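You operate a simulated robot arm through the tools that you are given. There is no shell and no other tool. Be economical: measure what you need, move in short steps, check, and stop when the job is done.

You run a simulated two-armed robot. Do the job below in one go: nothing can be reset, and whatever is moved stays where it is left.

Task
On the top of the yellow table, fold the grey cloth in half.

The check looks at the end state, three seconds after you hand in, the way a careful person would. Anything else that was tipped, shoved, dropped, spilled or broken makes it a failure. Flat cloth is picked up by pressing the open fingertips on it (5 to 10 N) and closing them slowly along it; thin cloth reads only 2 to 8 mm in the jaws.

Robot
Two 7-joint arms with two-finger parallel grippers on one trunk, on a base that drives. Base frame: it is fixed to the floor where the robot stands at the start and does not move with it; the origin is under the middle of the robot, x ahead of it, y to its left, z up. Units: m, rad, N and s.
The left shoulder is at the start at [0.073, 0.182, 1.086], the right one opposite. With the tool pointing down near the work surface each hand reaches from about 0.1 to 0.72 m from the robot's upright axis, wherever it stands, measured 20 degrees to its own side. Places, roughly: top of the yellow table [0.5, 0, 0.7]. Payload 3.91 kg a hand.
Tool frame (each hand has its own): the origin (TCP) lies between the finger pads and is the grasp point; the fingertips stand 0.03 m ahead of it; z points along the fingers, y is the line along which they close. The gripper opens to 0.11 m. The fingers are 0.02 m wide and 0.01 m thick; the gripper's body (0.048 by 0.112 m) begins 0.055 m behind the TCP.
Orientation is that of the tool frame in the base frame, as [roll, pitch, yaw] about the fixed x, y, z axes, in that order (R = Rz(yaw) Ry(pitch) Rx(roll)). With the fingers straight down and closing along the base's y, the tool's x points along the base's -x, its y along +y and its z along -z.

Tools
- The arms move only by the tool apply_moves. It takes "left_deltas", "right_deltas" or both (then of equal length, played together; a hand with none holds still); each is a list of rows, each a list of 7 numbers: the shift along the base's x, y, z in units of 50 mm (1.0 is 50 mm), then the turn, a rotation vector about the base's x, y, z in units of 8 degrees (1.0 is 8 degrees), then the finger opening in cm, from 0 to 11. In form: [[x, y, z, rx, ry, rz, hand], ...]. A call has 1 to 20 rows; each row shifts and turns the commanded pose from where the row before left it. A call with a number of a shift or a turn outside -1 to 1 is refused whole. A row lasts 0.2 s, in which the tool goes at most 0.05 m and 0.15 rad; a call with a longer step from one row to the next is refused whole, and so is a gripper value outside its range. A pose out of reach is approached as far as the arm can. The call stops where the force on the tool passes 40 N (or 10 N more than at its start, if that is more) or the arm is blocked; 0.2 s more then pass. Each finger travels about 0.072 m/s and halts on what it meets, pressing with about 34 N; the grip force reading is that of the motor and also rises with nothing between the fingers. The clock runs only during rows and for 0.2 s after the last one: add rows that do not move to give the fingers time. The reply holds the time, the measured pose of the TCP, the force on the tool along the base axes, the opening and the grip force, in the units named above and with some noise, with the torque about the TCP (base axes, N m) and any sound that the robot's microphone picked up.
- Cameras (640 x 400 px; columns grow to the right, rows downward): "scene" is now at [0.1909, 0.0138, 1.2342]; the picture's right is [0.23, -0.97, 0.00], its down [-0.88, -0.21, -0.42] and it looks along [0.41, 0.10, -0.91] (base axes); focal length 290 px, centre (320, 200). "left" rides on the left gripper at [0.072, -0.017, -0.103] in its tool frame; the picture's right is [0.23, 0.97, 0.00], its down [-0.76, 0.18, -0.62] and it looks along [-0.61, 0.14, 0.78] (tool axes); focal length 222 px, centre (320, 200). "right" rides on the right gripper at [0.073, 0.017, -0.103] in its tool frame; the picture's right is [-0.23, 0.97, 0.00], its down [-0.76, -0.18, -0.62] and it looks along [-0.61, -0.14, 0.78] (tool axes); focal length 222 px, centre (320, 200). There is no depth. A picture from a camera that has moved, and an enlarged one, comes with that camera's place and axes in the base frame and with its lens.
- get_image(camera): a new picture of that camera. It takes no simulated time.
- raise_lower(by): slides the trunk up (or, below 0, down) by that many m; the arms and the scene camera ride with it, the base frame stays. It gives what a move gives, with no picture.
- steer(legs): drives the robot by 1 to 6 legs, each [ahead, left, turn to the left] in m, m and rad, along the robot's own axes; the way and the turn of a leg run together, so that a leg with both is an arc; at most 1.5 m and 3.142 rad a leg. The arms and the cameras ride along, it lands a little off, and it stops where it bumps. It gives what a move gives.
- pan_tilt(pan, tilt): turns the head with the scene camera to pan (to the left, within 1.396 rad either way) and tilt (down, from -0.506 to 1.204), counted from straight ahead of the robot. It gives what a move gives.
- enlarge(camera, box): a new picture of the part [left, top, right, bottom] of that camera's present view, enlarged. It takes no simulated time.
- hand_in(): hands the job in; it is judged then, once.

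Go step by step. Nothing tells you exact positions but the pictures and the camera data: compare them with the known pose of the tool, close in by small moves and look again before you grip or let go. The budget is 120 turns and 88 pictures, counting those below and the enlarged ones. Unless the task says otherwise, let go and move clear before handing in, and close with one line.

The tools are called after "Request:" by a JSON object that holds its "api" and its "payload". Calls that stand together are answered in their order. apply_moves: Moves the arms, as the interface text tells. Its arguments: {"type":"object","properties":{"left_deltas":{"type":"array","items":{"type":"array","items":{"type":"number"}}},"right_deltas":{"type":"array","items":{"type":"array","items":{"type":"number"}}}},"required":[]} The other tools are called the same way: raise_lower (by) slides the trunk up or down; steer (legs) drives the base; pan_tilt (pan, tilt) turns the head that bears the scene camera; get_image (camera) takes a picture; enlarge (camera, box) takes an enlarged picture of a part of a camera's view; hand_in () hands the job in.

At the start:

```text
time: 0.0
left_eef_pos: [0.4097, 0.2767, 0.8282]
left_tool_rot: [-3.142, 0.0, -3.141]
left_wrist_force: [0.8, 0.1, 0.0]
left_ft_torque: [0.0, 0.01, -0.01]
left_opening: 0.11
left_grasp_force: 0.0
right_eef_pos: [0.5721, -0.1745, 0.8519]
right_tool_rot: [-3.141, 0.001, 3.141]
right_wrist_force: [-0.5, -0.1, -0.3]
right_ft_torque: [-0.01, 0.05, 0.02]
right_opening: 0.1098
right_grasp_force: 0.0
trunk travel left (down, up): [-0.35, 0.164]
robot x, y, heading: [-0.001, 0.0009, 0.001]
head pan, tilt: [0.236, 1.133]
```

scene: 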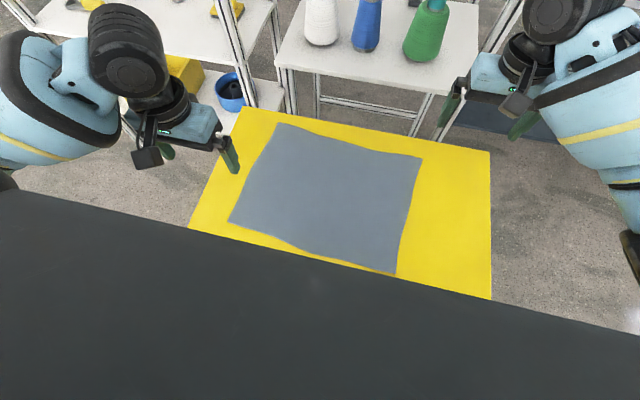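
right: 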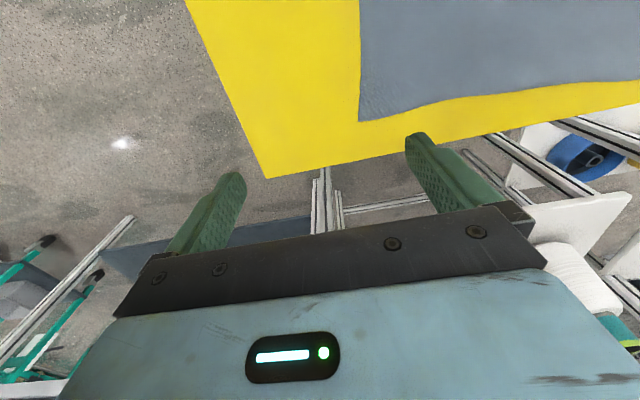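
left: 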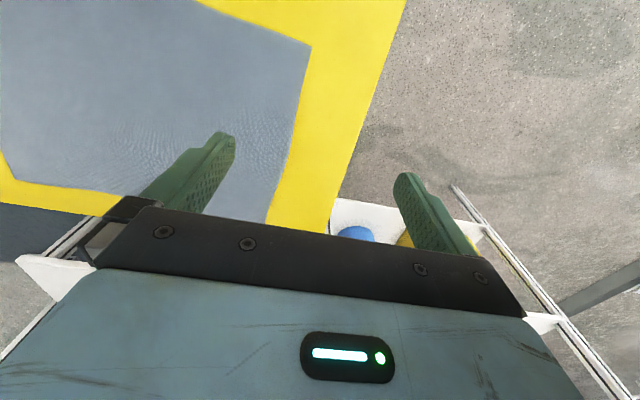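

The grey cloth lies flat on the yellow table. By triangulation its far corners are near (0.63, 0.22) and (0.61, -0.13), its near corners near (0.36, 0.25) and (0.33, -0.10), and the table top is at about z = 0.66. I plan to pinch both far corners and fold them toward me, so I first bring both hands above those corners, turned to close along x.

Request:
{"api": "apply_moves", "payload": {"left_deltas": [[0.322, -0.112, 0, 0, 0, 0.902, 6], [0.322, -0.112, 0, 0, 0, 0.902, 4], [0.322, -0.112, 0, 0, 0, 0.902, 3], [0.322, -0.112, 0, 0, 0, 0.902, 3], [0.322, -0.112, 0, 0, 0, 0.902, 3], [0.322, -0.112, 0, 0, 0, 0.902, 3], [0.322, -0.112, 0, 0, 0, 0.902, 3], [0.322, -0.112, 0, 0, 0, 0.902, 3], [0.322, -0.112, 0, 0, 0, 0.902, 3], [0.322, -0.112, 0, 0, 0, 0.902, 3], [0.322, -0.112, 0, 0, 0, 0.902, 3], [0.322, -0.112, 0, 0, 0, 0.902, 3], [0, 0, 0, 0, 0, 0, 3], [0, 0, 0, 0, 0, 0, 3]], "right_deltas": [[0.02, 0.1075, -0.04, 0, 0, -0.973, 6], [0.02, 0.1075, -0.04, 0, 0, -0.973, 4], [0.02, 0.1075, -0.04, 0, 0, -0.973, 3], [0.02, 0.1075, -0.04, 0, 0, -0.973, 3], [0.02, 0.1075, -0.04, 0, 0, -0.973, 3], [0.02, 0.1075, -0.04, 0, 0, -0.973, 3], [0.02, 0.1075, -0.04, 0, 0, -0.973, 3], [0.02, 0.1075, -0.04, 0, 0, -0.973, 3], [0.02, 0.1075, -0.04, 0, 0, -0.973, 3], [0.02, 0.1075, -0.04, 0, 0, -0.973, 3], [0.02, 0.1075, -0.04, 0, 0, -0.973, 3], [0.02, 0.1075, -0.04, 0, 0, -0.973, 3], [0, 0, 0, 0, 0, 0, 3], [0, 0, 0, 0, 0, 0, 3]]}}

```text
time: 3.0
left_eef_pos: [0.6031, 0.2097, 0.8285]
left_tool_rot: [3.141, 0.0, -1.628]
left_wrist_force: [-0.6, 0.0, 0.6]
left_ft_torque: [0.0, 0.01, 0.02]
left_opening: 0.0301
left_grasp_force: 0.0
right_eef_pos: [0.5844, -0.1104, 0.8279]
right_tool_rot: [3.14, 0.0, 1.512]
right_wrist_force: [-0.6, -0.2, 0.3]
right_ft_torque: [0.01, 0.0, 0.03]
right_opening: 0.03
right_grasp_force: 0.0
trunk travel left (down, up): [-0.35, 0.164]
robot x, y, heading: [0.0001, -0.0005, 0.003]
head pan, tilt: [0.236, 1.133]
```

Both hands reached the hover poses. I'm checking them against the cloth corners in all three cameras.

Request:
{"api": "get_image", "payload": {"camera": "scene"}}

Request:
{"api": "get_image", "payload": {"camera": "left"}}

Request:
{"api": "get_image", "payload": {"camera": "right"}}

```text
84 pictures are left
camera scene: at [0.191, 0.0137, 1.2342], right [0.23, -0.97, 0.0], down [-0.88, -0.21, -0.42], along [0.41, 0.1, -0.91], focal length 290 px, centre (320, 200)
```

scene: 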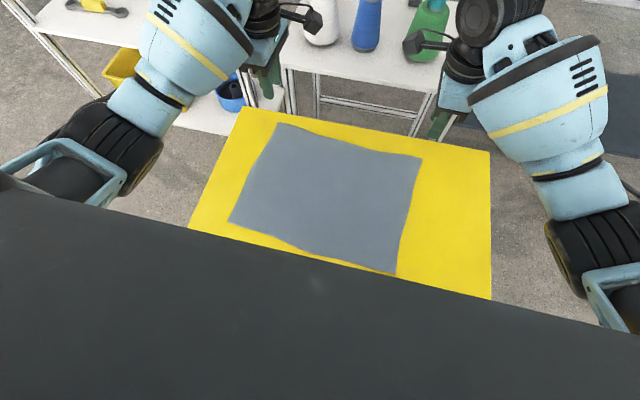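

```text
83 pictures are left
camera left: at [0.6173, 0.1355, 0.9314], right [-0.99, -0.17, 0.0], down [-0.13, 0.77, 0.62], along [-0.11, 0.61, -0.78], focal length 222 px, centre (320, 200)
```

left: 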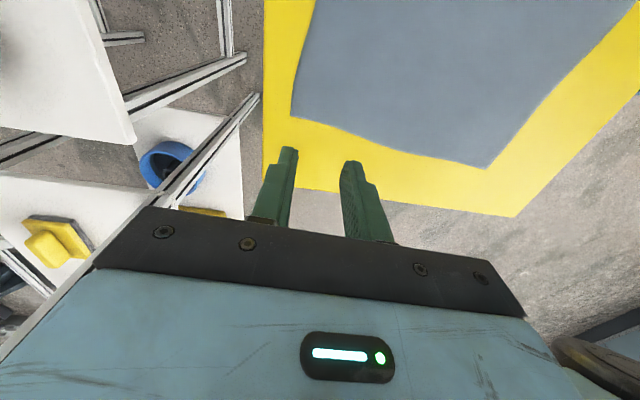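

```text
82 pictures are left
camera right: at [0.6058, -0.0385, 0.931], right [0.96, -0.28, 0.0], down [-0.22, -0.75, 0.62], along [-0.18, -0.6, -0.78], focal length 222 px, centre (320, 200)
```

right: 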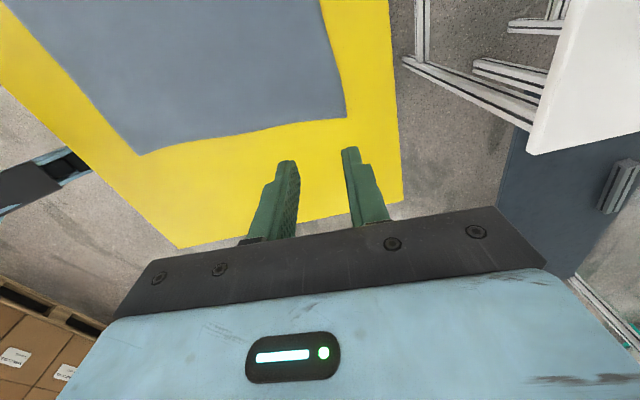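

The corners triangulate to A = (0.633, 0.226), B = (0.609, -0.131), C = (0.332, -0.104) and D = (0.359, 0.251), and all views agree on z = 0.66. I'll lower the hands to about 20 mm above the cloth.

Request:
{"api": "apply_moves", "payload": {"left_deltas": [[0, 0, -0.46, 0, 0, 0, 3], [0, 0, -0.46, 0, 0, 0, 3], [0, 0, -0.46, 0, 0, 0, 3], [0, 0, -0.46, 0, 0, 0, 3], [0, 0, -0.46, 0, 0, 0, 3]], "right_deltas": [[-0.01, 0, -0.46, 0, 0, 0, 3], [-0.01, 0, -0.46, 0, 0, 0, 3], [-0.01, 0, -0.46, 0, 0, 0, 3], [-0.01, 0, -0.46, 0, 0, 0, 3], [-0.01, 0, -0.46, 0, 0, 0, 3]]}}

Request:
{"api": "get_image", "payload": {"camera": "left"}}

Request:
{"api": "get_image", "payload": {"camera": "right"}}

```text
time: 4.2
left_eef_pos: [0.603, 0.2089, 0.7148]
left_tool_rot: [-3.141, 0.0, -1.63]
left_wrist_force: [-0.1, -0.6, -0.3]
left_ft_torque: [0.03, 0.03, 0.0]
left_opening: 0.0297
left_grasp_force: 0.0
right_eef_pos: [0.5819, -0.1092, 0.7127]
right_tool_rot: [-3.141, 0.001, 1.51]
right_wrist_force: [-0.3, 0.0, 0.3]
right_ft_torque: [0.0, 0.0, 0.02]
right_opening: 0.03
right_grasp_force: 0.0
trunk travel left (down, up): [-0.35, 0.164]
robot x, y, heading: [0.0006, -0.0033, -0.002]
head pan, tilt: [0.236, 1.133]
```

```text
81 pictures are left
camera left: at [0.6173, 0.1344, 0.8166], right [-0.99, -0.17, 0.0], down [-0.13, 0.77, 0.62], along [-0.11, 0.61, -0.78], focal length 222 px, centre (320, 200)
```

left: 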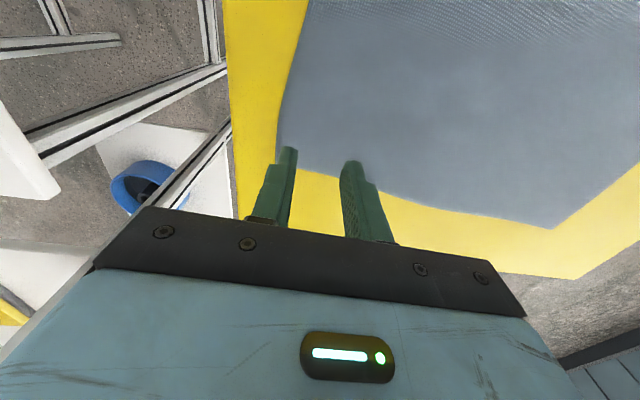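

```text
80 pictures are left
camera right: at [0.6039, -0.0384, 0.8161], right [0.96, -0.28, 0.0], down [-0.22, -0.75, 0.62], along [-0.18, -0.6, -0.78], focal length 222 px, centre (320, 200)
```

right: 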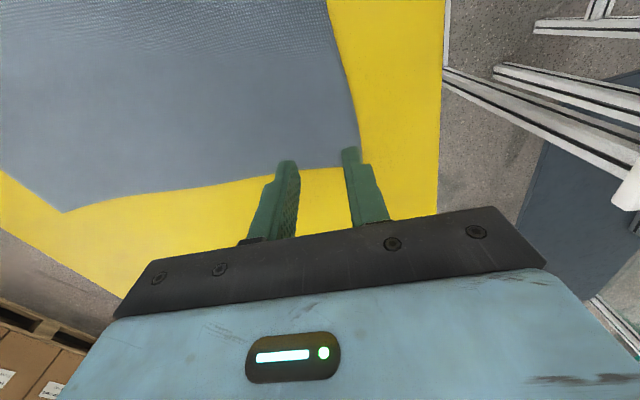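

The fingertips line up with both far corners just inside the edge. I'll come down slowly and read the contact force.

Request:
{"api": "apply_moves", "payload": {"left_deltas": [[-0.04, 0, -0.2, 0, 0, 0, 3], [0, 0, -0.2, 0, 0, 0, 3], [0, 0, -0.04, 0, 0, 0, 3], [0, 0, -0.02, 0, 0, 0, 3]], "right_deltas": [[0, 0, -0.2, 0, 0, 0, 3], [0, 0, -0.2, 0, 0, 0, 3], [0, 0, 0, 0, 0, 0, 3], [0, 0, -0.02, 0, 0, 0, 3]]}}

```text
time: 5.2
left_eef_pos: [0.6014, 0.2081, 0.6917]
left_tool_rot: [-3.139, 0.0, -1.628]
left_wrist_force: [-0.1, -0.5, 3.2]
left_ft_torque: [0.01, 0.01, -0.03]
left_opening: 0.03
left_grasp_force: 0.0
right_eef_pos: [0.5823, -0.1099, 0.6907]
right_tool_rot: [-3.141, 0.001, 1.511]
right_wrist_force: [0.6, 0.1, 1.1]
right_ft_torque: [0.02, -0.04, -0.01]
right_opening: 0.0299
right_grasp_force: 0.0
trunk travel left (down, up): [-0.35, 0.164]
robot x, y, heading: [0.0006, -0.0002, -0.003]
head pan, tilt: [0.236, 1.133]
```

Contact is starting on both hands. I'll press a little more.

Request:
{"api": "apply_moves", "payload": {"left_deltas": [[0, 0, -0.02, 0, 0, 0, 3], [0, 0, 0, 0, 0, 0, 3]], "right_deltas": [[0, 0, -0.03, 0, 0, 0, 3], [0, 0, 0, 0, 0, 0, 3]]}}

```text
time: 5.8
left_eef_pos: [0.6015, 0.2096, 0.6918]
left_tool_rot: [-3.137, 0.0, -1.63]
left_wrist_force: [1.0, -0.5, 7.4]
left_ft_torque: [0.02, 0.04, 0.02]
left_opening: 0.03
left_grasp_force: 0.1
right_eef_pos: [0.5822, -0.1095, 0.6907]
right_tool_rot: [3.14, 0.0, 1.513]
right_wrist_force: [1.0, 0.9, 7.6]
right_ft_torque: [-0.01, 0.1, 0.03]
right_opening: 0.0301
right_grasp_force: 0.0
trunk travel left (down, up): [-0.35, 0.164]
robot x, y, heading: [-0.0004, 0.0012, -0.001]
head pan, tilt: [0.236, 1.133]
```

Both hands press at about 7.5 N. Now I close slowly.

Request:
{"api": "apply_moves", "payload": {"left_deltas": [[0, 0, 0, 0, 0, 0, 2.7], [0, 0, 0, 0, 0, 0, 2.4], [0, 0, 0, 0, 0, 0, 2.1], [0, 0, 0, 0, 0, 0, 1.8], [0, 0, 0, 0, 0, 0, 1.5], [0, 0, 0, 0, 0, 0, 1.2], [0, 0, 0, 0, 0, 0, 0.9], [0, 0, 0, 0, 0, 0, 0.6], [0, 0, 0, 0, 0, 0, 0.3], [0, 0, 0, 0, 0, 0, 0], [0, 0, 0, 0, 0, 0, 0], [0, 0, 0, 0, 0, 0, 0]], "right_deltas": [[0, 0, 0, 0, 0, 0, 2.7], [0, 0, 0, 0, 0, 0, 2.4], [0, 0, 0, 0, 0, 0, 2.1], [0, 0, 0, 0, 0, 0, 1.8], [0, 0, 0, 0, 0, 0, 1.5], [0, 0, 0, 0, 0, 0, 1.2], [0, 0, 0, 0, 0, 0, 0.9], [0, 0, 0, 0, 0, 0, 0.6], [0, 0, 0, 0, 0, 0, 0.3], [0, 0, 0, 0, 0, 0, 0], [0, 0, 0, 0, 0, 0, 0], [0, 0, 0, 0, 0, 0, 0]]}}

Request:
{"api": "get_image", "payload": {"camera": "left"}}

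Request:
{"api": "get_image", "payload": {"camera": "right"}}

```text
time: 8.4
left_eef_pos: [0.6009, 0.2093, 0.691]
left_tool_rot: [-3.141, 0.0, -1.629]
left_wrist_force: [0.8, -0.3, 11.3]
left_ft_torque: [0.02, 0.01, -0.01]
left_opening: 0.0002
left_grasp_force: 33.8
right_eef_pos: [0.5808, -0.1096, 0.6911]
right_tool_rot: [3.141, 0.001, 1.511]
right_wrist_force: [-1.7, -0.8, 14.1]
right_ft_torque: [0.02, 0.07, 0.0]
right_opening: 0.0
right_grasp_force: 34.4
trunk travel left (down, up): [-0.35, 0.164]
robot x, y, heading: [-0.0006, 0.0038, -0.0]
head pan, tilt: [0.236, 1.133]
```

```text
79 pictures are left
camera left: at [0.6137, 0.1352, 0.7937], right [-0.99, -0.17, 0.0], down [-0.13, 0.77, 0.62], along [-0.1, 0.61, -0.78], focal length 222 px, centre (320, 200)
```

left: 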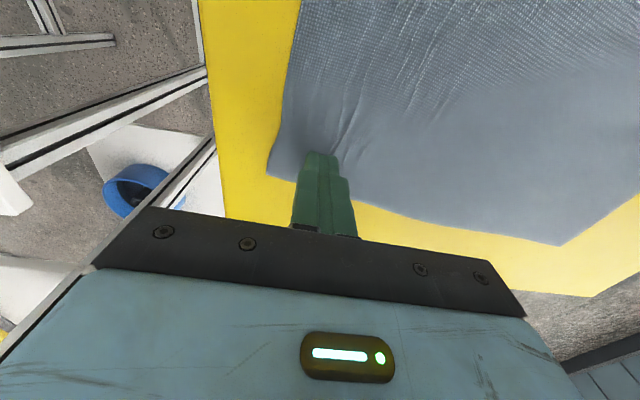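

```text
78 pictures are left
camera right: at [0.6026, -0.0384, 0.7951], right [0.96, -0.28, 0.0], down [-0.22, -0.75, 0.62], along [-0.18, -0.6, -0.78], focal length 222 px, centre (320, 200)
```

right: 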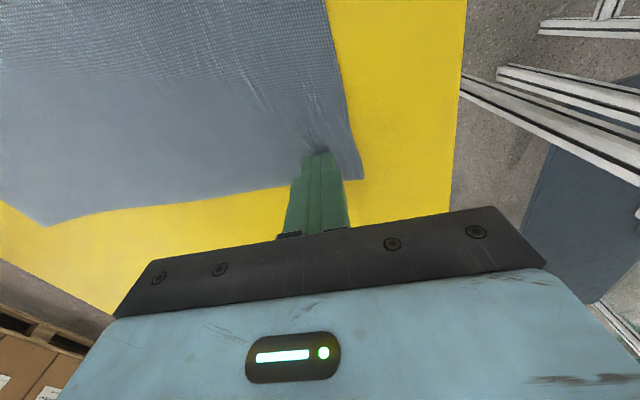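

Both jaws read about 0 mm, less than cloth should read, though small wrinkles show. A small lift will tell whether anything was caught.

Request:
{"api": "apply_moves", "payload": {"left_deltas": [[0, 0, 0.3, 0, 0, 0, 0], [0, 0, 0.3, 0, 0, 0, 0]], "right_deltas": [[0, 0, 0.3, 0, 0, 0, 0], [0, 0, 0.3, 0, 0, 0, 0]]}}

Request:
{"api": "get_image", "payload": {"camera": "left"}}

Request:
{"api": "get_image", "payload": {"camera": "right"}}

```text
time: 9.0
left_eef_pos: [0.6007, 0.2096, 0.7195]
left_tool_rot: [3.14, 0.001, -1.63]
left_wrist_force: [0.7, 0.2, 0.2]
left_ft_torque: [0.03, 0.0, 0.01]
left_opening: 0.0002
left_grasp_force: 33.9
right_eef_pos: [0.5835, -0.1104, 0.7185]
right_tool_rot: [-3.14, 0.002, 1.511]
right_wrist_force: [-0.1, 0.2, 0.4]
right_ft_torque: [0.02, 0.01, -0.01]
right_opening: 0.0001
right_grasp_force: 33.8
trunk travel left (down, up): [-0.35, 0.164]
robot x, y, heading: [-0.0003, -0.0002, 0.002]
head pan, tilt: [0.236, 1.133]
```

```text
77 pictures are left
camera left: at [0.6146, 0.1353, 0.8218], right [-0.99, -0.17, 0.0], down [-0.13, 0.77, 0.62], along [-0.11, 0.61, -0.78], focal length 222 px, centre (320, 200)
```

left: 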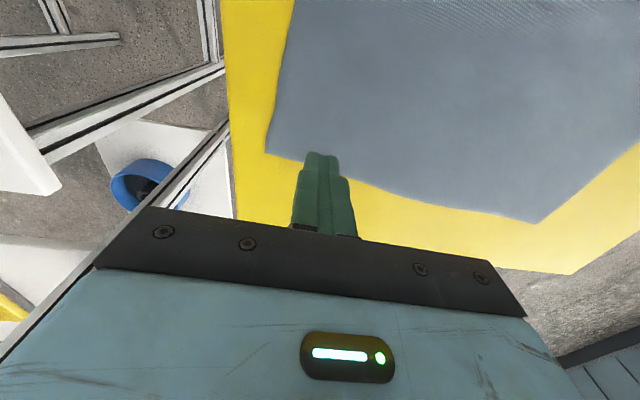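

```text
76 pictures are left
camera right: at [0.6039, -0.0389, 0.8232], right [0.96, -0.28, 0.0], down [-0.22, -0.75, 0.63], along [-0.18, -0.6, -0.78], focal length 222 px, centre (320, 200)
```

right: 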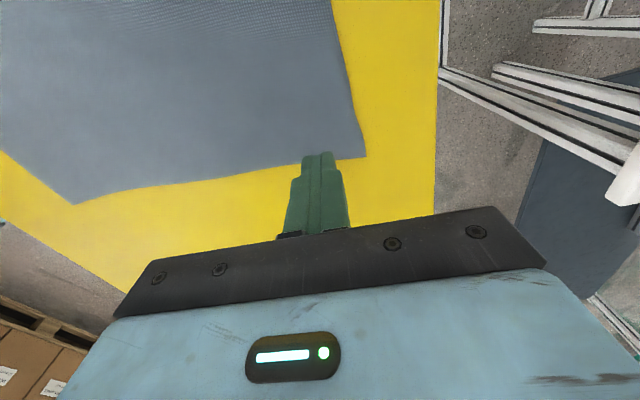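

Nothing was caught; the fingers slid over the cloth. I'll retry with the left hand alone, using a wider opening, a firmer press and a slower close.

Request:
{"api": "apply_moves", "payload": {"left_deltas": [[0.02, -0.1, 0, 0, 0, 0, 3], [0.02, -0.06, 0, 0, 0, 0, 5], [0, 0, -0.25, 0, 0, 0, 5], [0, 0, -0.25, 0, 0, 0, 5], [0, 0, -0.06, 0, 0, 0, 5], [0, 0, -0.04, 0, 0, 0, 5], [0, 0, 0, 0, 0, 0, 5]]}}

```text
time: 10.6
left_eef_pos: [0.603, 0.2019, 0.6909]
left_tool_rot: [-3.139, -0.001, -1.63]
left_wrist_force: [-0.7, 0.4, 7.9]
left_ft_torque: [0.04, 0.11, -0.02]
left_opening: 0.05
left_grasp_force: 0.0
right_eef_pos: [0.5828, -0.1107, 0.7213]
right_tool_rot: [-3.141, 0.0, 1.513]
right_wrist_force: [0.2, -0.5, -0.2]
right_ft_torque: [0.01, -0.02, 0.0]
right_opening: 0.0001
right_grasp_force: 34.0
trunk travel left (down, up): [-0.35, 0.164]
robot x, y, heading: [-0.0002, -0.0001, -0.001]
head pan, tilt: [0.236, 1.133]
```

Request:
{"api": "apply_moves", "payload": {"left_deltas": [[0, 0, -0.01, 0, 0, 0, 4.8], [0, 0, 0, 0, 0, 0, 4.6], [0, 0, 0, 0, 0, 0, 4.4], [0, 0, 0, 0, 0, 0, 4.2], [0, 0, 0, 0, 0, 0, 4.0], [0, 0, 0, 0, 0, 0, 3.8], [0, 0, 0, 0, 0, 0, 3.6], [0, 0, 0, 0, 0, 0, 3.4], [0, 0, 0, 0, 0, 0, 3.2], [0, 0, 0, 0, 0, 0, 3.0], [0, 0, 0, 0, 0, 0, 2.8], [0, 0, 0, 0, 0, 0, 2.6]]}}

Request:
{"api": "get_image", "payload": {"camera": "left"}}

```text
time: 13.2
left_eef_pos: [0.6023, 0.2007, 0.6911]
left_tool_rot: [-3.139, -0.001, -1.63]
left_wrist_force: [-0.4, 0.7, 25.2]
left_ft_torque: [0.11, 0.17, 0.0]
left_opening: 0.0267
left_grasp_force: 0.6
right_eef_pos: [0.5805, -0.1107, 0.721]
right_tool_rot: [3.139, 0.0, 1.512]
right_wrist_force: [0.4, 0.4, 0.0]
right_ft_torque: [0.03, 0.0, -0.01]
right_opening: 0.0
right_grasp_force: 33.5
trunk travel left (down, up): [-0.35, 0.164]
robot x, y, heading: [-0.0006, 0.0018, -0.002]
head pan, tilt: [0.236, 1.133]
```

```text
75 pictures are left
camera left: at [0.6159, 0.127, 0.7936], right [-0.99, -0.17, 0.0], down [-0.13, 0.77, 0.62], along [-0.1, 0.61, -0.78], focal length 222 px, centre (320, 200)
```

left: 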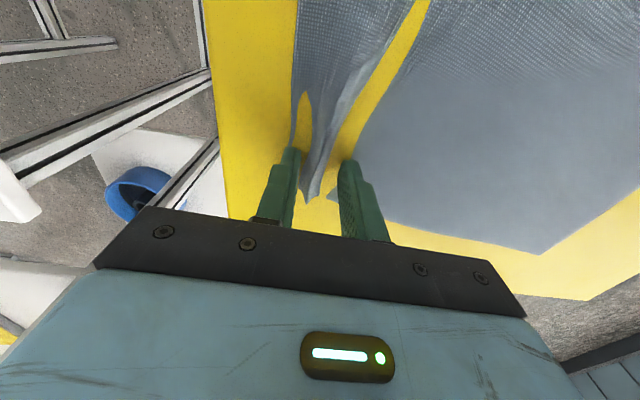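

The cloth is now gathering between the fingers, but the press has risen to 25 N. I'll ease up slightly and finish closing.

Request:
{"api": "apply_moves", "payload": {"left_deltas": [[0, 0, 0.02, 0, 0, 0, 2.4], [0, 0, 0, 0, 0, 0, 2.2], [0, 0, 0, 0, 0, 0, 2.0], [0, 0, 0, 0, 0, 0, 1.8], [0, 0, 0, 0, 0, 0, 1.6], [0, 0, 0, 0, 0, 0, 1.4], [0, 0, 0, 0, 0, 0, 1.2], [0, 0, 0, 0, 0, 0, 1.0], [0, 0, 0, 0, 0, 0, 0.8], [0, 0, 0, 0, 0, 0, 0.6], [0, 0, 0, 0, 0, 0, 0.4], [0, 0, 0, 0, 0, 0, 0.2], [0, 0, 0, 0, 0, 0, 0], [0, 0, 0, 0, 0, 0, 0]]}}

Request:
{"api": "get_image", "payload": {"camera": "left"}}

```text
time: 16.2
left_eef_pos: [0.6013, 0.2003, 0.6919]
left_tool_rot: [-3.14, 0.0, -1.629]
left_wrist_force: [0.4, -0.8, 16.4]
left_ft_torque: [0.0, 0.01, 0.02]
left_opening: 0.0019
left_grasp_force: 33.5
right_eef_pos: [0.5824, -0.1108, 0.7205]
right_tool_rot: [3.141, 0.0, 1.513]
right_wrist_force: [0.6, 0.7, 0.2]
right_ft_torque: [0.01, -0.03, 0.01]
right_opening: 0.0002
right_grasp_force: 33.6
trunk travel left (down, up): [-0.35, 0.164]
robot x, y, heading: [0.0009, -0.0017, -0.0]
head pan, tilt: [0.236, 1.133]
```

```text
74 pictures are left
camera left: at [0.6158, 0.1271, 0.7936], right [-0.99, -0.17, 0.0], down [-0.13, 0.77, 0.62], along [-0.1, 0.61, -0.78], focal length 222 px, centre (320, 200)
```

left: 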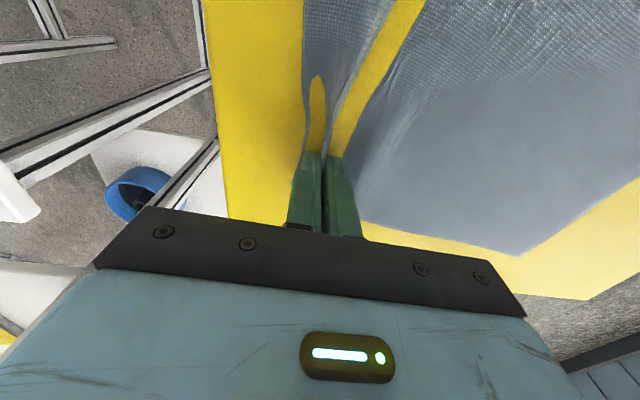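

The left hand now holds cloth, with the jaws reading 1.9 mm. I'll do the same with the right hand after checking its view.

Request:
{"api": "apply_moves", "payload": {"right_deltas": [[-0.03, 0.03, 0, 0, 0, 0, 3], [-0.03, 0.03, 0, 0, 0, 0, 5], [0, 0, -0.1, 0, 0, 0, 5], [0, 0, 0, 0, 0, 0, 5]]}}

Request:
{"api": "get_image", "payload": {"camera": "right"}}

```text
time: 17.2
left_eef_pos: [0.6018, 0.2004, 0.6914]
left_tool_rot: [-3.14, 0.0, -1.63]
left_wrist_force: [-0.6, -0.2, 16.8]
left_ft_torque: [0.02, 0.0, -0.02]
left_opening: 0.0023
left_grasp_force: 34.0
right_eef_pos: [0.5774, -0.1081, 0.7148]
right_tool_rot: [-3.141, 0.001, 1.512]
right_wrist_force: [0.2, -0.7, 0.6]
right_ft_torque: [-0.02, -0.03, -0.03]
right_opening: 0.0501
right_grasp_force: 0.2
trunk travel left (down, up): [-0.35, 0.164]
robot x, y, heading: [-0.0014, -0.0001, 0.001]
head pan, tilt: [0.236, 1.133]
```

```text
73 pictures are left
camera right: at [0.5997, -0.0359, 0.8192], right [0.96, -0.28, 0.0], down [-0.22, -0.75, 0.62], along [-0.18, -0.6, -0.78], focal length 222 px, centre (320, 200)
```

right: 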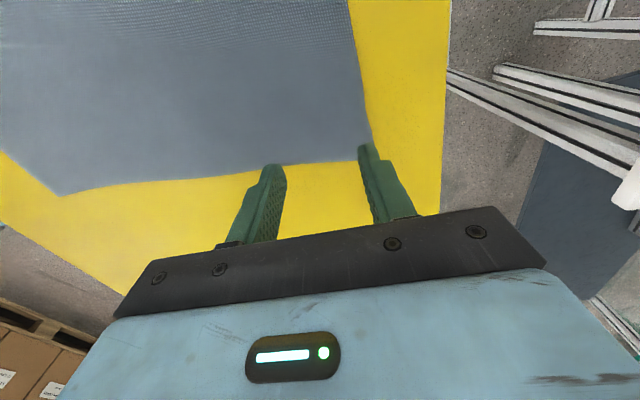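

The outer finger is right at the edge, so I'll move a few mm inward before pressing.

Request:
{"api": "apply_moves", "payload": {"right_deltas": [[-0.08, 0.1, 0, 0, 0, 0, 5], [0, 0, -0.2, 0, 0, 0, 5], [0, 0, -0.2, 0, 0, 0, 5], [0, 0, -0.06, 0, 0, 0, 5], [0, 0, -0.04, 0, 0, 0, 5], [0, 0, 0, 0, 0, 0, 5]]}}

```text
time: 18.6
left_eef_pos: [0.6024, 0.2008, 0.6909]
left_tool_rot: [-3.14, 0.0, -1.63]
left_wrist_force: [1.8, -0.3, 13.4]
left_ft_torque: [-0.02, -0.13, 0.01]
left_opening: 0.002
left_grasp_force: 34.3
right_eef_pos: [0.5739, -0.1017, 0.6917]
right_tool_rot: [3.139, 0.0, 1.512]
right_wrist_force: [-0.6, -1.0, 9.3]
right_ft_torque: [-0.04, 0.19, 0.0]
right_opening: 0.0501
right_grasp_force: 0.2
trunk travel left (down, up): [-0.35, 0.164]
robot x, y, heading: [0.0028, -0.0026, 0.003]
head pan, tilt: [0.236, 1.133]
```

Request:
{"api": "apply_moves", "payload": {"right_deltas": [[0, 0, 0, 0, 0, 0, 4.7], [0, 0, 0, 0, 0, 0, 4.4], [0, 0, 0, 0, 0, 0, 4.1], [0, 0, 0, 0, 0, 0, 3.8], [0, 0, 0, 0, 0, 0, 3.5], [0, 0, 0, 0, 0, 0, 3.2], [0, 0, 0, 0, 0, 0, 2.9], [0, 0, 0, 0, 0, 0, 2.6]]}}

Request:
{"api": "get_image", "payload": {"camera": "right"}}

```text
time: 20.4
left_eef_pos: [0.6026, 0.2009, 0.691]
left_tool_rot: [-3.139, 0.0, -1.631]
left_wrist_force: [1.5, -1.3, 8.7]
left_ft_torque: [-0.03, -0.02, 0.01]
left_opening: 0.0022
left_grasp_force: 34.2
right_eef_pos: [0.5736, -0.1022, 0.6912]
right_tool_rot: [3.139, 0.0, 1.511]
right_wrist_force: [0.6, 0.4, 18.6]
right_ft_torque: [0.07, 0.1, -0.01]
right_opening: 0.0243
right_grasp_force: 0.1
trunk travel left (down, up): [-0.35, 0.164]
robot x, y, heading: [-0.0002, 0.0004, 0.001]
head pan, tilt: [0.236, 1.133]
```

```text
72 pictures are left
camera right: at [0.5953, -0.0308, 0.7951], right [0.96, -0.28, 0.0], down [-0.22, -0.75, 0.62], along [-0.17, -0.6, -0.78], focal length 222 px, centre (320, 200)
```

right: 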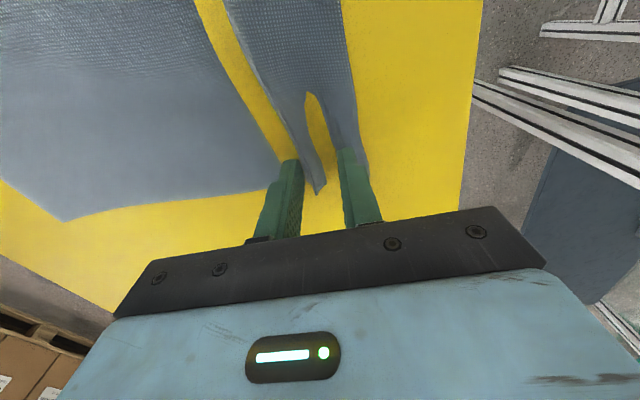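

The right corner has formed the same ridge, so I'll finish the close.

Request:
{"api": "apply_moves", "payload": {"right_deltas": [[0, 0, 0, 0, 0, 0, 2.3], [0, 0, 0, 0, 0, 0, 2.0], [0, 0, 0, 0, 0, 0, 1.7], [0, 0, 0, 0, 0, 0, 1.4], [0, 0, 0, 0, 0, 0, 1.1], [0, 0, 0, 0, 0, 0, 0.8], [0, 0, 0, 0, 0, 0, 0.5], [0, 0, 0, 0, 0, 0, 0.2], [0, 0, 0, 0, 0, 0, 0], [0, 0, 0, 0, 0, 0, 0]]}}

Request:
{"api": "get_image", "payload": {"camera": "right"}}

Request:
{"api": "get_image", "payload": {"camera": "scene"}}

```text
time: 22.6
left_eef_pos: [0.6012, 0.2007, 0.6911]
left_tool_rot: [-3.14, 0.001, -1.629]
left_wrist_force: [1.2, 0.0, 2.9]
left_ft_torque: [0.01, -0.04, -0.02]
left_opening: 0.0022
left_grasp_force: 34.1
right_eef_pos: [0.5749, -0.1018, 0.6906]
right_tool_rot: [3.14, 0.001, 1.513]
right_wrist_force: [-4.0, 0.7, 23.9]
right_ft_torque: [0.02, 0.18, 0.03]
right_opening: 0.0017
right_grasp_force: 34.3
trunk travel left (down, up): [-0.35, 0.164]
robot x, y, heading: [-0.0001, 0.0002, 0.0]
head pan, tilt: [0.236, 1.133]
```

```text
71 pictures are left
camera right: at [0.5948, -0.0305, 0.795], right [0.96, -0.28, 0.0], down [-0.22, -0.75, 0.62], along [-0.18, -0.6, -0.78], focal length 222 px, centre (320, 200)
```

right: 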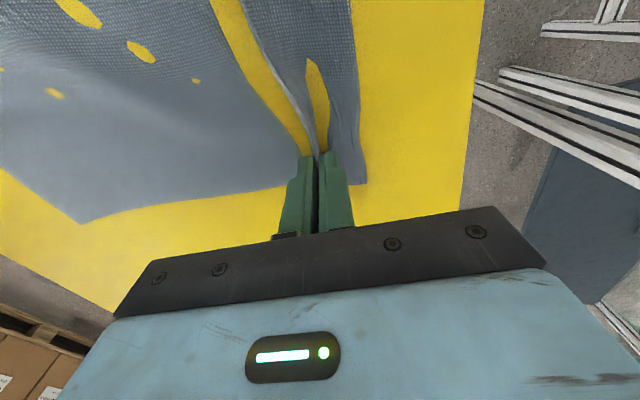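

```text
70 pictures are left
camera scene: at [0.1885, 0.014, 1.2346], right [0.23, -0.97, 0.0], down [-0.88, -0.21, -0.43], along [0.41, 0.1, -0.9], focal length 290 px, centre (320, 200)
```

scene: 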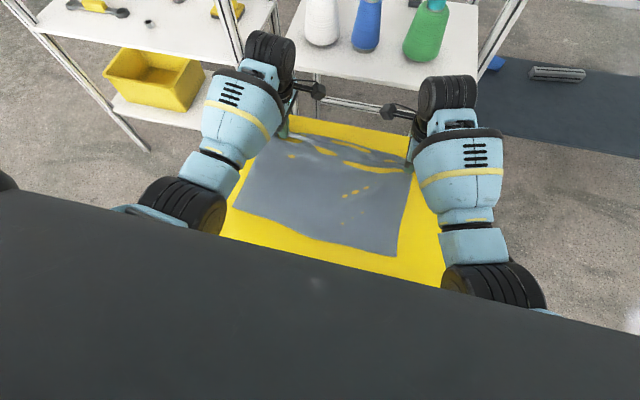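

Both far corners are gripped, the right jaw reading 1.7 mm. I'll lift both 40 mm together and check that the cloth follows.

Request:
{"api": "apply_moves", "payload": {"left_deltas": [[0, 0, 0.2, 0, 0, 0, 0], [0, 0, 0.2, 0, 0, 0, 0], [-0.05, 0, 0.2, 0, 0, 0, 0], [-0.05, 0, 0.2, 0, 0, 0, 0]], "right_deltas": [[0, 0, 0.2, 0, 0, 0, 0], [0, 0, 0.2, 0, 0, 0, 0], [-0.05, 0, 0.2, 0, 0, 0, 0], [-0.05, 0, 0.2, 0, 0, 0, 0]]}}

Request:
{"api": "get_image", "payload": {"camera": "right"}}

Request:
{"api": "get_image", "payload": {"camera": "left"}}

Request:
{"api": "get_image", "payload": {"camera": "scene"}}

```text
time: 23.6
left_eef_pos: [0.598, 0.2021, 0.7297]
left_tool_rot: [3.141, -0.001, -1.631]
left_wrist_force: [-0.1, -0.3, 0.0]
left_ft_torque: [-0.02, 0.0, 0.0]
left_opening: 0.0019
left_grasp_force: 34.4
right_eef_pos: [0.5694, -0.1024, 0.731]
right_tool_rot: [-3.141, 0.001, 1.513]
right_wrist_force: [0.1, 0.1, 1.0]
right_ft_torque: [-0.01, -0.02, 0.02]
right_opening: 0.002
right_grasp_force: 34.1
trunk travel left (down, up): [-0.35, 0.164]
robot x, y, heading: [0.0014, 0.0002, 0.0]
head pan, tilt: [0.236, 1.133]
```

```text
69 pictures are left
camera right: at [0.5911, -0.0307, 0.8334], right [0.96, -0.28, 0.0], down [-0.22, -0.75, 0.62], along [-0.18, -0.6, -0.78], focal length 222 px, centre (320, 200)
```

right: 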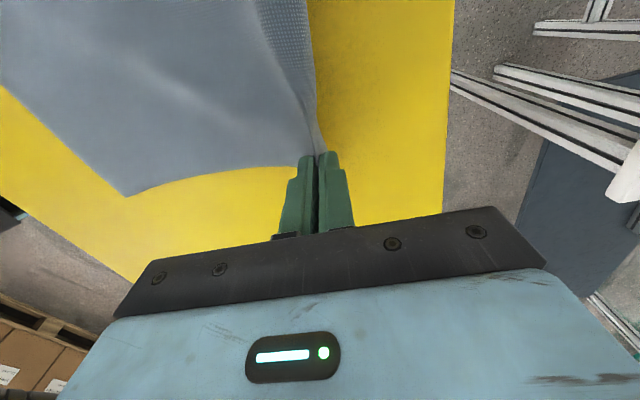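

```text
68 pictures are left
camera left: at [0.6115, 0.1278, 0.8324], right [-0.99, -0.17, 0.0], down [-0.13, 0.77, 0.62], along [-0.11, 0.61, -0.78], focal length 222 px, centre (320, 200)
```

left: 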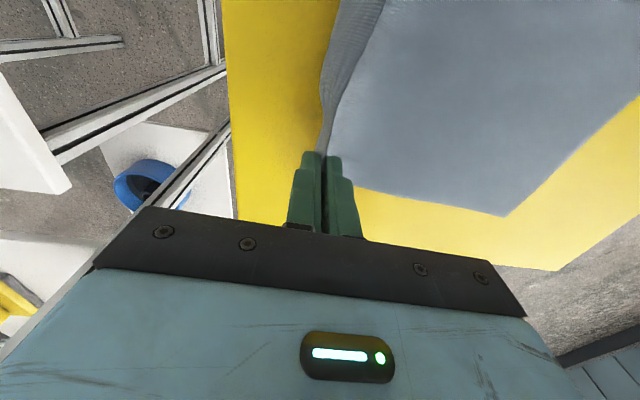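

```text
67 pictures are left
camera scene: at [0.1908, 0.0138, 1.2342], right [0.23, -0.97, 0.0], down [-0.88, -0.21, -0.42], along [0.41, 0.1, -0.91], focal length 290 px, centre (320, 200)
```

scene: 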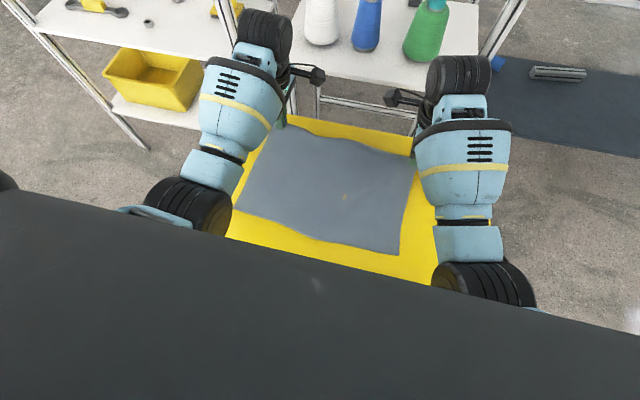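

Both corners lift cleanly. Now I'll do the fold arc toward me, tilting the hands gradually so the edge can unroll outward, and stop midway to look.

Request:
{"api": "apply_moves", "payload": {"left_deltas": [[-0.263, 0.019, 0.16, 0, -0.357, 0, 0], [-0.263, 0.019, 0.16, 0, -0.357, 0, 0], [-0.263, 0.019, 0.16, 0, -0.357, 0, 0], [-0.263, 0.019, 0.16, 0, -0.357, 0, 0], [-0.263, 0.019, 0.16, 0, -0.357, 0, 0], [-0.263, 0.019, 0.16, 0, -0.357, 0, 0], [-0.263, 0.019, 0, 0, -0.357, 0, 0], [-0.263, 0.019, 0, 0, -0.357, 0, 0]], "right_deltas": [[-0.254, 0.019, 0.16, 0, -0.357, 0, 0], [-0.254, 0.019, 0.16, 0, -0.357, 0, 0], [-0.254, 0.019, 0.16, 0, -0.357, 0, 0], [-0.254, 0.019, 0.16, 0, -0.357, 0, 0], [-0.254, 0.019, 0.16, 0, -0.357, 0, 0], [-0.254, 0.019, 0.16, 0, -0.357, 0, 0], [-0.254, 0.019, 0, 0, -0.357, 0, 0], [-0.254, 0.019, 0, 0, -0.357, 0, 0]]}}

Request:
{"api": "get_image", "payload": {"camera": "scene"}}

Request:
{"api": "get_image", "payload": {"camera": "right"}}

Request:
{"api": "get_image", "payload": {"camera": "left"}}

```text
time: 25.0
left_eef_pos: [0.5219, 0.1941, 0.7782]
left_tool_rot: [-2.852, -0.005, -1.657]
left_wrist_force: [-0.3, -22.8, 0.6]
left_ft_torque: [-0.62, 0.01, -0.15]
left_opening: 0.002
left_grasp_force: 34.3
right_eef_pos: [0.514, -0.1311, 0.782]
right_tool_rot: [2.81, 0.053, 1.5]
right_wrist_force: [0.6, 23.3, -0.4]
right_ft_torque: [0.66, -0.03, 0.19]
right_opening: 0.0022
right_grasp_force: 33.7
trunk travel left (down, up): [-0.35, 0.164]
robot x, y, heading: [0.004, -0.0002, 0.003]
head pan, tilt: [0.236, 1.133]
stopped in row 6 (left hand): the force on the tool passed its limit at 44 N (the readings are from after the stop); the commanded pose is now the measured one
```

```text
66 pictures are left
camera scene: at [0.1907, 0.0135, 1.2342], right [0.23, -0.97, 0.0], down [-0.88, -0.21, -0.42], along [0.41, 0.1, -0.91], focal length 290 px, centre (320, 200)
```

scene: 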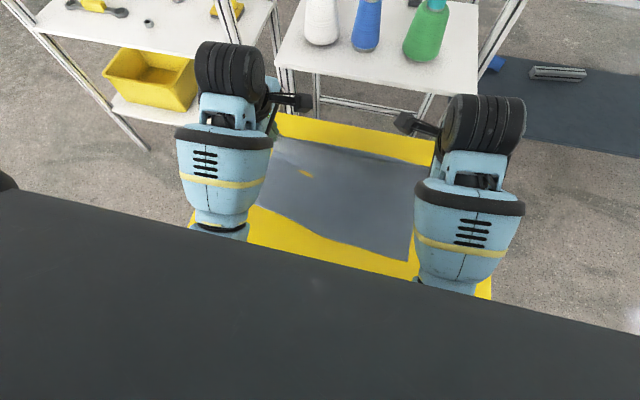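

```text
65 pictures are left
camera right: at [0.5014, -0.0521, 0.8812], right [0.9, -0.27, 0.33], down [-0.42, -0.7, 0.57], along [0.07, -0.65, -0.75], focal length 222 px, centre (320, 200)
```

right: 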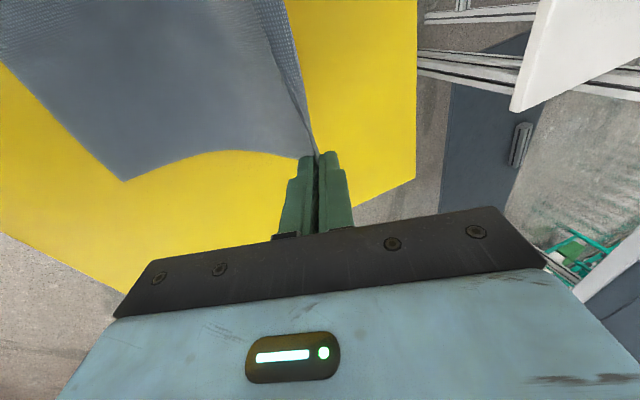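

```text
64 pictures are left
camera left: at [0.5037, 0.1225, 0.8809], right [-0.95, -0.15, -0.28], down [-0.28, 0.79, 0.54], along [0.14, 0.59, -0.79], focal length 222 px, centre (320, 200)
```

left: 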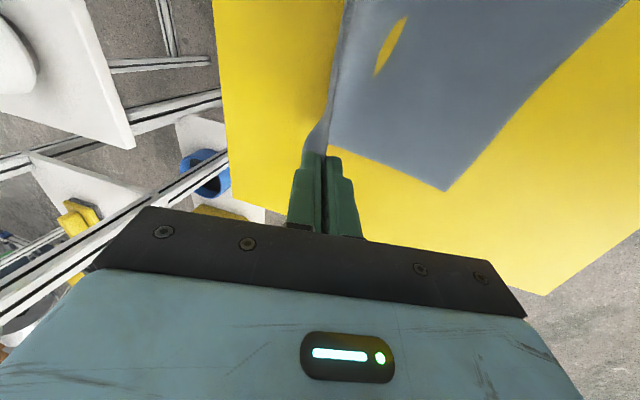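

Both hands drifted apart in y, the right by about 30 mm, and stretched the cloth to about 23 N. I'll bring them back to their proper spacing.

Request:
{"api": "apply_moves", "payload": {"left_deltas": [[0, 0, 0, 0, 0, 0, 0], [0, 0, 0, 0, 0, 0, 0], [0, 0.05, 0, 0, 0, 0, 0], [0, 0.05, 0, 0, 0, 0, 0]], "right_deltas": [[0, 0.25, 0, 0, 0, 0, 0], [0, 0.2, 0, 0, 0, 0, 0], [0, 0.05, 0, 0, 0, 0, 0], [0, 0.05, 0, 0, 0, 0, 0]]}}

```text
time: 25.4
left_eef_pos: [0.5223, 0.1876, 0.7778]
left_tool_rot: [-2.85, -0.015, -1.668]
left_wrist_force: [-0.4, -23.5, 1.1]
left_ft_torque: [-0.64, 0.04, -0.18]
left_opening: 0.0023
left_grasp_force: 34.1
right_eef_pos: [0.5168, -0.1372, 0.7797]
right_tool_rot: [2.801, 0.092, 1.497]
right_wrist_force: [0.1, 24.3, 0.0]
right_ft_torque: [0.67, 0.02, 0.24]
right_opening: 0.0022
right_grasp_force: 33.7
trunk travel left (down, up): [-0.35, 0.164]
robot x, y, heading: [-0.0005, 0.0019, -0.002]
head pan, tilt: [0.236, 1.133]
stopped in row 2 (left hand): the force on the tool passed its limit at 43 N (the readings are from after the stop); the commanded pose is now the measured one
```

The right arm isn't following, probably because the tilt has it near a joint limit. I'll relieve tension by moving the compliant left hand inward and undoing some of the right hand's tilt.

Request:
{"api": "apply_moves", "payload": {"left_deltas": [[0, -0.15, 0, 0, 0, 0, 0], [0, -0.15, 0, 0, 0, 0, 0], [0, 0, 0, 0, 0, 0, 0]], "right_deltas": [[0, 0, 0, 0, 0.3, 0, 0], [0, 0, 0, 0, 0.3, 0, 0], [0, 0, 0, 0, 0.3, 0, 0]]}}

```text
time: 26.2
left_eef_pos: [0.5203, 0.1726, 0.7783]
left_tool_rot: [-2.849, -0.02, -1.668]
left_wrist_force: [-0.6, -37.2, -1.4]
left_ft_torque: [-0.98, 0.03, -0.24]
left_opening: 0.002
left_grasp_force: 33.8
right_eef_pos: [0.5165, -0.1546, 0.7711]
right_tool_rot: [2.931, 0.148, 1.505]
right_wrist_force: [1.3, 37.5, 0.7]
right_ft_torque: [1.14, -0.05, 0.25]
right_opening: 0.0024
right_grasp_force: 34.2
trunk travel left (down, up): [-0.35, 0.164]
robot x, y, heading: [-0.0001, -0.0007, -0.0]
head pan, tilt: [0.236, 1.133]
```

The right hand keeps drifting outward. I'll look before doing more.

Request:
{"api": "get_image", "payload": {"camera": "scene"}}

Request:
{"api": "apply_moves", "payload": {"left_deltas": [[0, -0.1, 0, 0, 0, 0, 0]]}}

```text
63 pictures are left
camera scene: at [0.1911, 0.0138, 1.2342], right [0.23, -0.97, 0.0], down [-0.88, -0.21, -0.42], along [0.41, 0.1, -0.91], focal length 290 px, centre (320, 200)
```

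scene: 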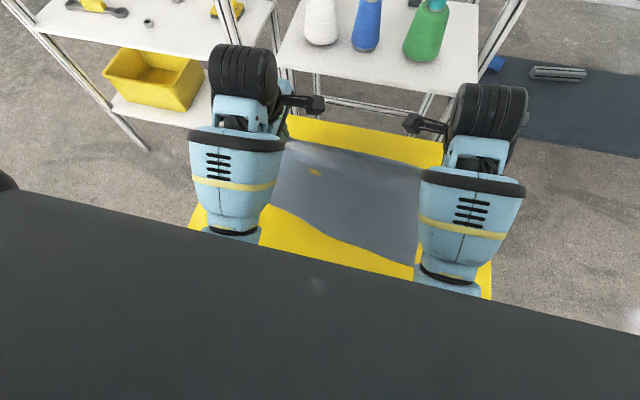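

```text
time: 26.6
left_eef_pos: [0.5213, 0.1704, 0.7778]
left_tool_rot: [-2.85, -0.014, -1.666]
left_wrist_force: [-0.5, -31.7, -0.7]
left_ft_torque: [-0.81, 0.06, -0.21]
left_opening: 0.0022
left_grasp_force: 34.7
right_eef_pos: [0.5163, -0.1559, 0.7726]
right_tool_rot: [2.928, 0.145, 1.499]
right_wrist_force: [1.3, 30.8, 0.8]
right_ft_torque: [0.97, -0.06, 0.18]
right_opening: 0.0023
right_grasp_force: 34.0
trunk travel left (down, up): [-0.35, 0.164]
robot x, y, heading: [0.0005, 0.0021, 0.001]
head pan, tilt: [0.236, 1.133]
```

The right hand holds still when not commanded, so I'll keep relieving tension with the left.

Request:
{"api": "apply_moves", "payload": {"left_deltas": [[0, -0.1, 0, 0, 0, 0, 0], [0, -0.1, 0, 0, 0, 0, 0], [0, -0.1, 0, 0, 0, 0, 0], [0, 0, 0, 0, 0, 0, 0]]}}

```text
time: 27.6
left_eef_pos: [0.5227, 0.1606, 0.778]
left_tool_rot: [-2.851, -0.002, -1.656]
left_wrist_force: [-0.7, -13.4, 0.3]
left_ft_torque: [-0.33, -0.02, -0.06]
left_opening: 0.0022
left_grasp_force: 34.1
right_eef_pos: [0.5184, -0.1586, 0.7747]
right_tool_rot: [2.922, 0.149, 1.488]
right_wrist_force: [-0.3, 14.1, -0.1]
right_ft_torque: [0.43, -0.01, 0.1]
right_opening: 0.0021
right_grasp_force: 34.3
trunk travel left (down, up): [-0.35, 0.164]
robot x, y, heading: [-0.0023, 0.0011, 0.002]
head pan, tilt: [0.236, 1.133]
```

Request:
{"api": "apply_moves", "payload": {"left_deltas": [[0, -0.1, 0, 0, 0, 0, 0], [0, -0.1, 0, 0, 0, 0, 0], [0, 0, 0, 0, 0, 0, 0]]}}

Request:
{"api": "apply_moves", "payload": {"right_deltas": [[0, 0, 0, 0.3, 0.3, 0, 0], [0, 0, 0, 0.3, 0.3, 0, 0]]}}

```text
time: 28.4
left_eef_pos: [0.5243, 0.1658, 0.7761]
left_tool_rot: [-2.85, 0.029, -1.65]
left_wrist_force: [-0.8, -27.9, 0.7]
left_ft_torque: [-0.76, 0.04, -0.19]
left_opening: 0.0019
left_grasp_force: 34.1
right_eef_pos: [0.5187, -0.1567, 0.7734]
right_tool_rot: [2.923, 0.144, 1.492]
right_wrist_force: [0.2, 28.5, 0.4]
right_ft_torque: [0.89, -0.09, 0.2]
right_opening: 0.0019
right_grasp_force: 34.0
trunk travel left (down, up): [-0.35, 0.164]
robot x, y, heading: [0.0001, -0.0014, -0.006]
head pan, tilt: [0.236, 1.133]
```

```text
time: 28.8
left_eef_pos: [0.5256, 0.162, 0.7761]
left_tool_rot: [-2.849, 0.024, -1.663]
left_wrist_force: [-0.9, -31.5, -1.9]
left_ft_torque: [-0.86, 0.04, -0.24]
left_opening: 0.0022
left_grasp_force: 34.3
right_eef_pos: [0.5164, -0.1629, 0.7681]
right_tool_rot: [2.962, 0.137, 1.509]
right_wrist_force: [1.7, 30.5, 0.8]
right_ft_torque: [0.94, -0.03, 0.12]
right_opening: 0.002
right_grasp_force: 33.4
trunk travel left (down, up): [-0.35, 0.164]
robot x, y, heading: [0.001, 0.0008, 0.002]
head pan, tilt: [0.236, 1.133]
stopped in row 1 (left hand): the force on the tool passed its limit at 44 N (the readings are from after the stop); the commanded pose is now the measured one
```

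The hands pull on each other through the taut cloth and readings wander. I'll hold still for a moment to see the steady state.

Request:
{"api": "apply_moves", "payload": {"left_deltas": [[0, 0, 0, 0, 0, 0, 0], [0, 0, 0, 0, 0, 0, 0]]}}

Request:
{"api": "apply_moves", "payload": {"left_deltas": [[0, -0.1, 0, 0, 0, 0, 0], [0, 0, 0, 0, 0, 0, 0]]}}

Request:
{"api": "get_image", "payload": {"camera": "left"}}

```text
time: 29.4
left_eef_pos: [0.5252, 0.1642, 0.7758]
left_tool_rot: [-2.85, 0.02, -1.659]
left_wrist_force: [-2.3, -36.1, -1.3]
left_ft_torque: [-0.96, 0.04, -0.27]
left_opening: 0.002
left_grasp_force: 34.1
right_eef_pos: [0.5146, -0.163, 0.7662]
right_tool_rot: [2.967, 0.138, 1.505]
right_wrist_force: [1.5, 36.2, 1.2]
right_ft_torque: [1.02, -0.03, 0.2]
right_opening: 0.002
right_grasp_force: 33.9
trunk travel left (down, up): [-0.35, 0.164]
robot x, y, heading: [-0.0001, 0.0023, 0.001]
head pan, tilt: [0.236, 1.133]
```

```text
time: 30.0
left_eef_pos: [0.5255, 0.1658, 0.774]
left_tool_rot: [-2.85, 0.038, -1.657]
left_wrist_force: [-1.3, -43.5, -1.8]
left_ft_torque: [-1.17, 0.08, -0.32]
left_opening: 0.002
left_grasp_force: 34.1
right_eef_pos: [0.5164, -0.1625, 0.7652]
right_tool_rot: [2.965, 0.134, 1.511]
right_wrist_force: [2.2, 43.4, 1.3]
right_ft_torque: [1.28, -0.08, 0.21]
right_opening: 0.002
right_grasp_force: 33.9
trunk travel left (down, up): [-0.35, 0.164]
robot x, y, heading: [0.0006, -0.0003, -0.004]
head pan, tilt: [0.236, 1.133]
```

```text
62 pictures are left
camera left: at [0.5067, 0.0906, 0.8746], right [-0.95, -0.14, -0.29], down [-0.29, 0.77, 0.57], along [0.14, 0.63, -0.77], focal length 222 px, centre (320, 200)
```

left: 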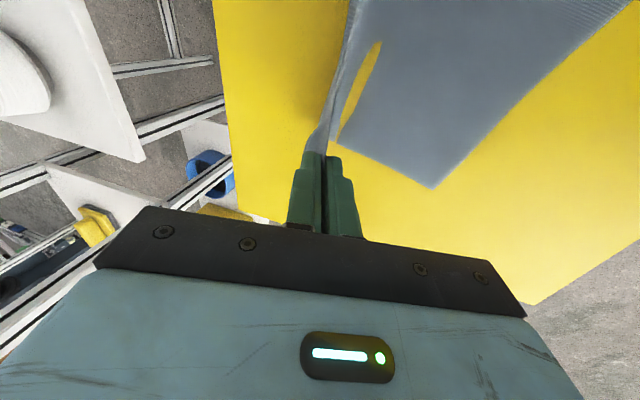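

Even small y commands push the hands the wrong way, so the left arm also seems to be at a limit in this tilted pose. I'll untilt the left hand a little while stepping back toward +x.

Request:
{"api": "apply_moves", "payload": {"left_deltas": [[0.1, 0, 0, 0, 0.4, 0, 0], [0.1, 0, 0, 0, 0.4, 0, 0]], "right_deltas": [[0.1, 0, 0, 0, 0, 0, 0], [0.1, 0, 0, 0, 0, 0, 0]]}}

```text
time: 30.6
left_eef_pos: [0.534, 0.1662, 0.772]
left_tool_rot: [-2.968, 0.034, -1.663]
left_wrist_force: [-1.0, -44.1, -1.5]
left_ft_torque: [-1.2, 0.03, -0.14]
left_opening: 0.0021
left_grasp_force: 33.9
right_eef_pos: [0.525, -0.1699, 0.7629]
right_tool_rot: [2.967, 0.158, 1.511]
right_wrist_force: [2.0, 44.7, 1.4]
right_ft_torque: [1.28, -0.05, 0.22]
right_opening: 0.002
right_grasp_force: 34.2
trunk travel left (down, up): [-0.35, 0.164]
robot x, y, heading: [0.0002, 0.0015, 0.0]
head pan, tilt: [0.236, 1.133]
```

Request:
{"api": "apply_moves", "payload": {"right_deltas": [[0, 0.3, 0, 0, 0, 0, 0]]}}

Request:
{"api": "get_image", "payload": {"camera": "right"}}

```text
time: 31.0
left_eef_pos: [0.5342, 0.1664, 0.7728]
left_tool_rot: [-2.966, 0.034, -1.662]
left_wrist_force: [-0.9, -44.9, -1.8]
left_ft_torque: [-1.25, 0.06, -0.14]
left_opening: 0.002
left_grasp_force: 33.9
right_eef_pos: [0.5266, -0.178, 0.7593]
right_tool_rot: [2.959, 0.201, 1.493]
right_wrist_force: [1.0, 45.2, 1.4]
right_ft_torque: [1.3, -0.05, 0.2]
right_opening: 0.0021
right_grasp_force: 33.8
trunk travel left (down, up): [-0.35, 0.164]
robot x, y, heading: [-0.0013, 0.0021, -0.001]
head pan, tilt: [0.236, 1.133]
```

```text
61 pictures are left
camera right: at [0.5331, -0.0857, 0.8483], right [0.94, -0.26, 0.22], down [-0.34, -0.61, 0.72], along [-0.06, -0.75, -0.66], focal length 222 px, centre (320, 200)
```

right: 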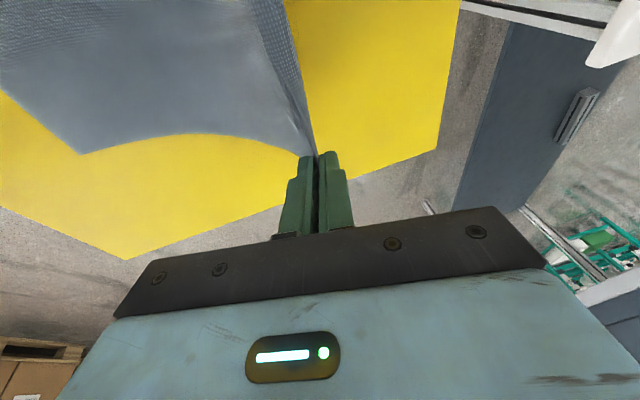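

The right hand is drifting with its fingers leaning outward. I'll bring both hands back to plumb, since the arms tracked well with no tilt, and see whether the right behaves again.

Request:
{"api": "apply_moves", "payload": {"left_deltas": [[0, 0, 0, 0.08, 0.4, 0, 0], [0, 0, 0, 0.08, 0.4, 0, 0], [0, 0, 0, 0.08, 0.4, 0, 0]], "right_deltas": [[0, 0, 0, 0.45, 0.4, 0, 0], [0, 0, 0, 0.45, 0.4, 0, 0], [0, 0, 0, 0.45, 0.4, 0, 0]]}}

```text
time: 31.8
left_eef_pos: [0.5457, 0.1902, 0.7523]
left_tool_rot: [-3.141, 0.088, -1.64]
left_wrist_force: [-0.2, -28.8, 0.2]
left_ft_torque: [-0.81, -0.03, 0.04]
left_opening: 0.0019
left_grasp_force: 33.8
left hand out of reach, approached as far as the arm can: row 2, 3
right_eef_pos: [0.5373, -0.1826, 0.7395]
right_tool_rot: [3.141, 0.025, 1.487]
right_wrist_force: [1.0, 27.8, 0.3]
right_ft_torque: [0.47, -0.06, 0.03]
right_opening: 0.0017
right_grasp_force: 33.8
right hand out of reach, approached as far as the arm can: row 2, 3
trunk travel left (down, up): [-0.35, 0.164]
robot x, y, heading: [0.0026, 0.0017, -0.0]
head pan, tilt: [0.236, 1.133]
```

The report now says "out of reach": with this wrist yaw the arms can't come much nearer than x ≈ 0.55 from the robot. I'll move both hands back out and inward to restore reach and slacken the cloth, then make the fold by driving the base backward.

Request:
{"api": "apply_moves", "payload": {"left_deltas": [[0.25, -0.1, 0, 0, 0, 0, 0], [0.25, -0.1, 0, 0, 0, 0, 0], [0.2, -0.1, 0, 0, 0, 0, 0]], "right_deltas": [[0.25, 0.15, 0, 0, 0, 0, 0], [0.25, 0.15, 0, 0, 0, 0, 0], [0.2, 0.15, 0, 0, 0, 0, 0]]}}

```text
time: 32.8
left_eef_pos: [0.5811, 0.1756, 0.7515]
left_tool_rot: [3.14, 0.079, -1.631]
left_wrist_force: [0.4, -0.3, -0.7]
left_ft_torque: [-0.05, 0.0, -0.04]
left_opening: 0.002
left_grasp_force: 34.3
right_eef_pos: [0.5741, -0.1595, 0.7389]
right_tool_rot: [-3.139, 0.014, 1.482]
right_wrist_force: [0.2, 0.4, -0.1]
right_ft_torque: [0.01, -0.04, -0.02]
right_opening: 0.0015
right_grasp_force: 33.9
trunk travel left (down, up): [-0.35, 0.164]
robot x, y, heading: [-0.0009, 0.0026, 0.002]
head pan, tilt: [0.236, 1.133]
stopped in row 3 (left hand): the arm was blocked; the commanded pose is now the measured one
```

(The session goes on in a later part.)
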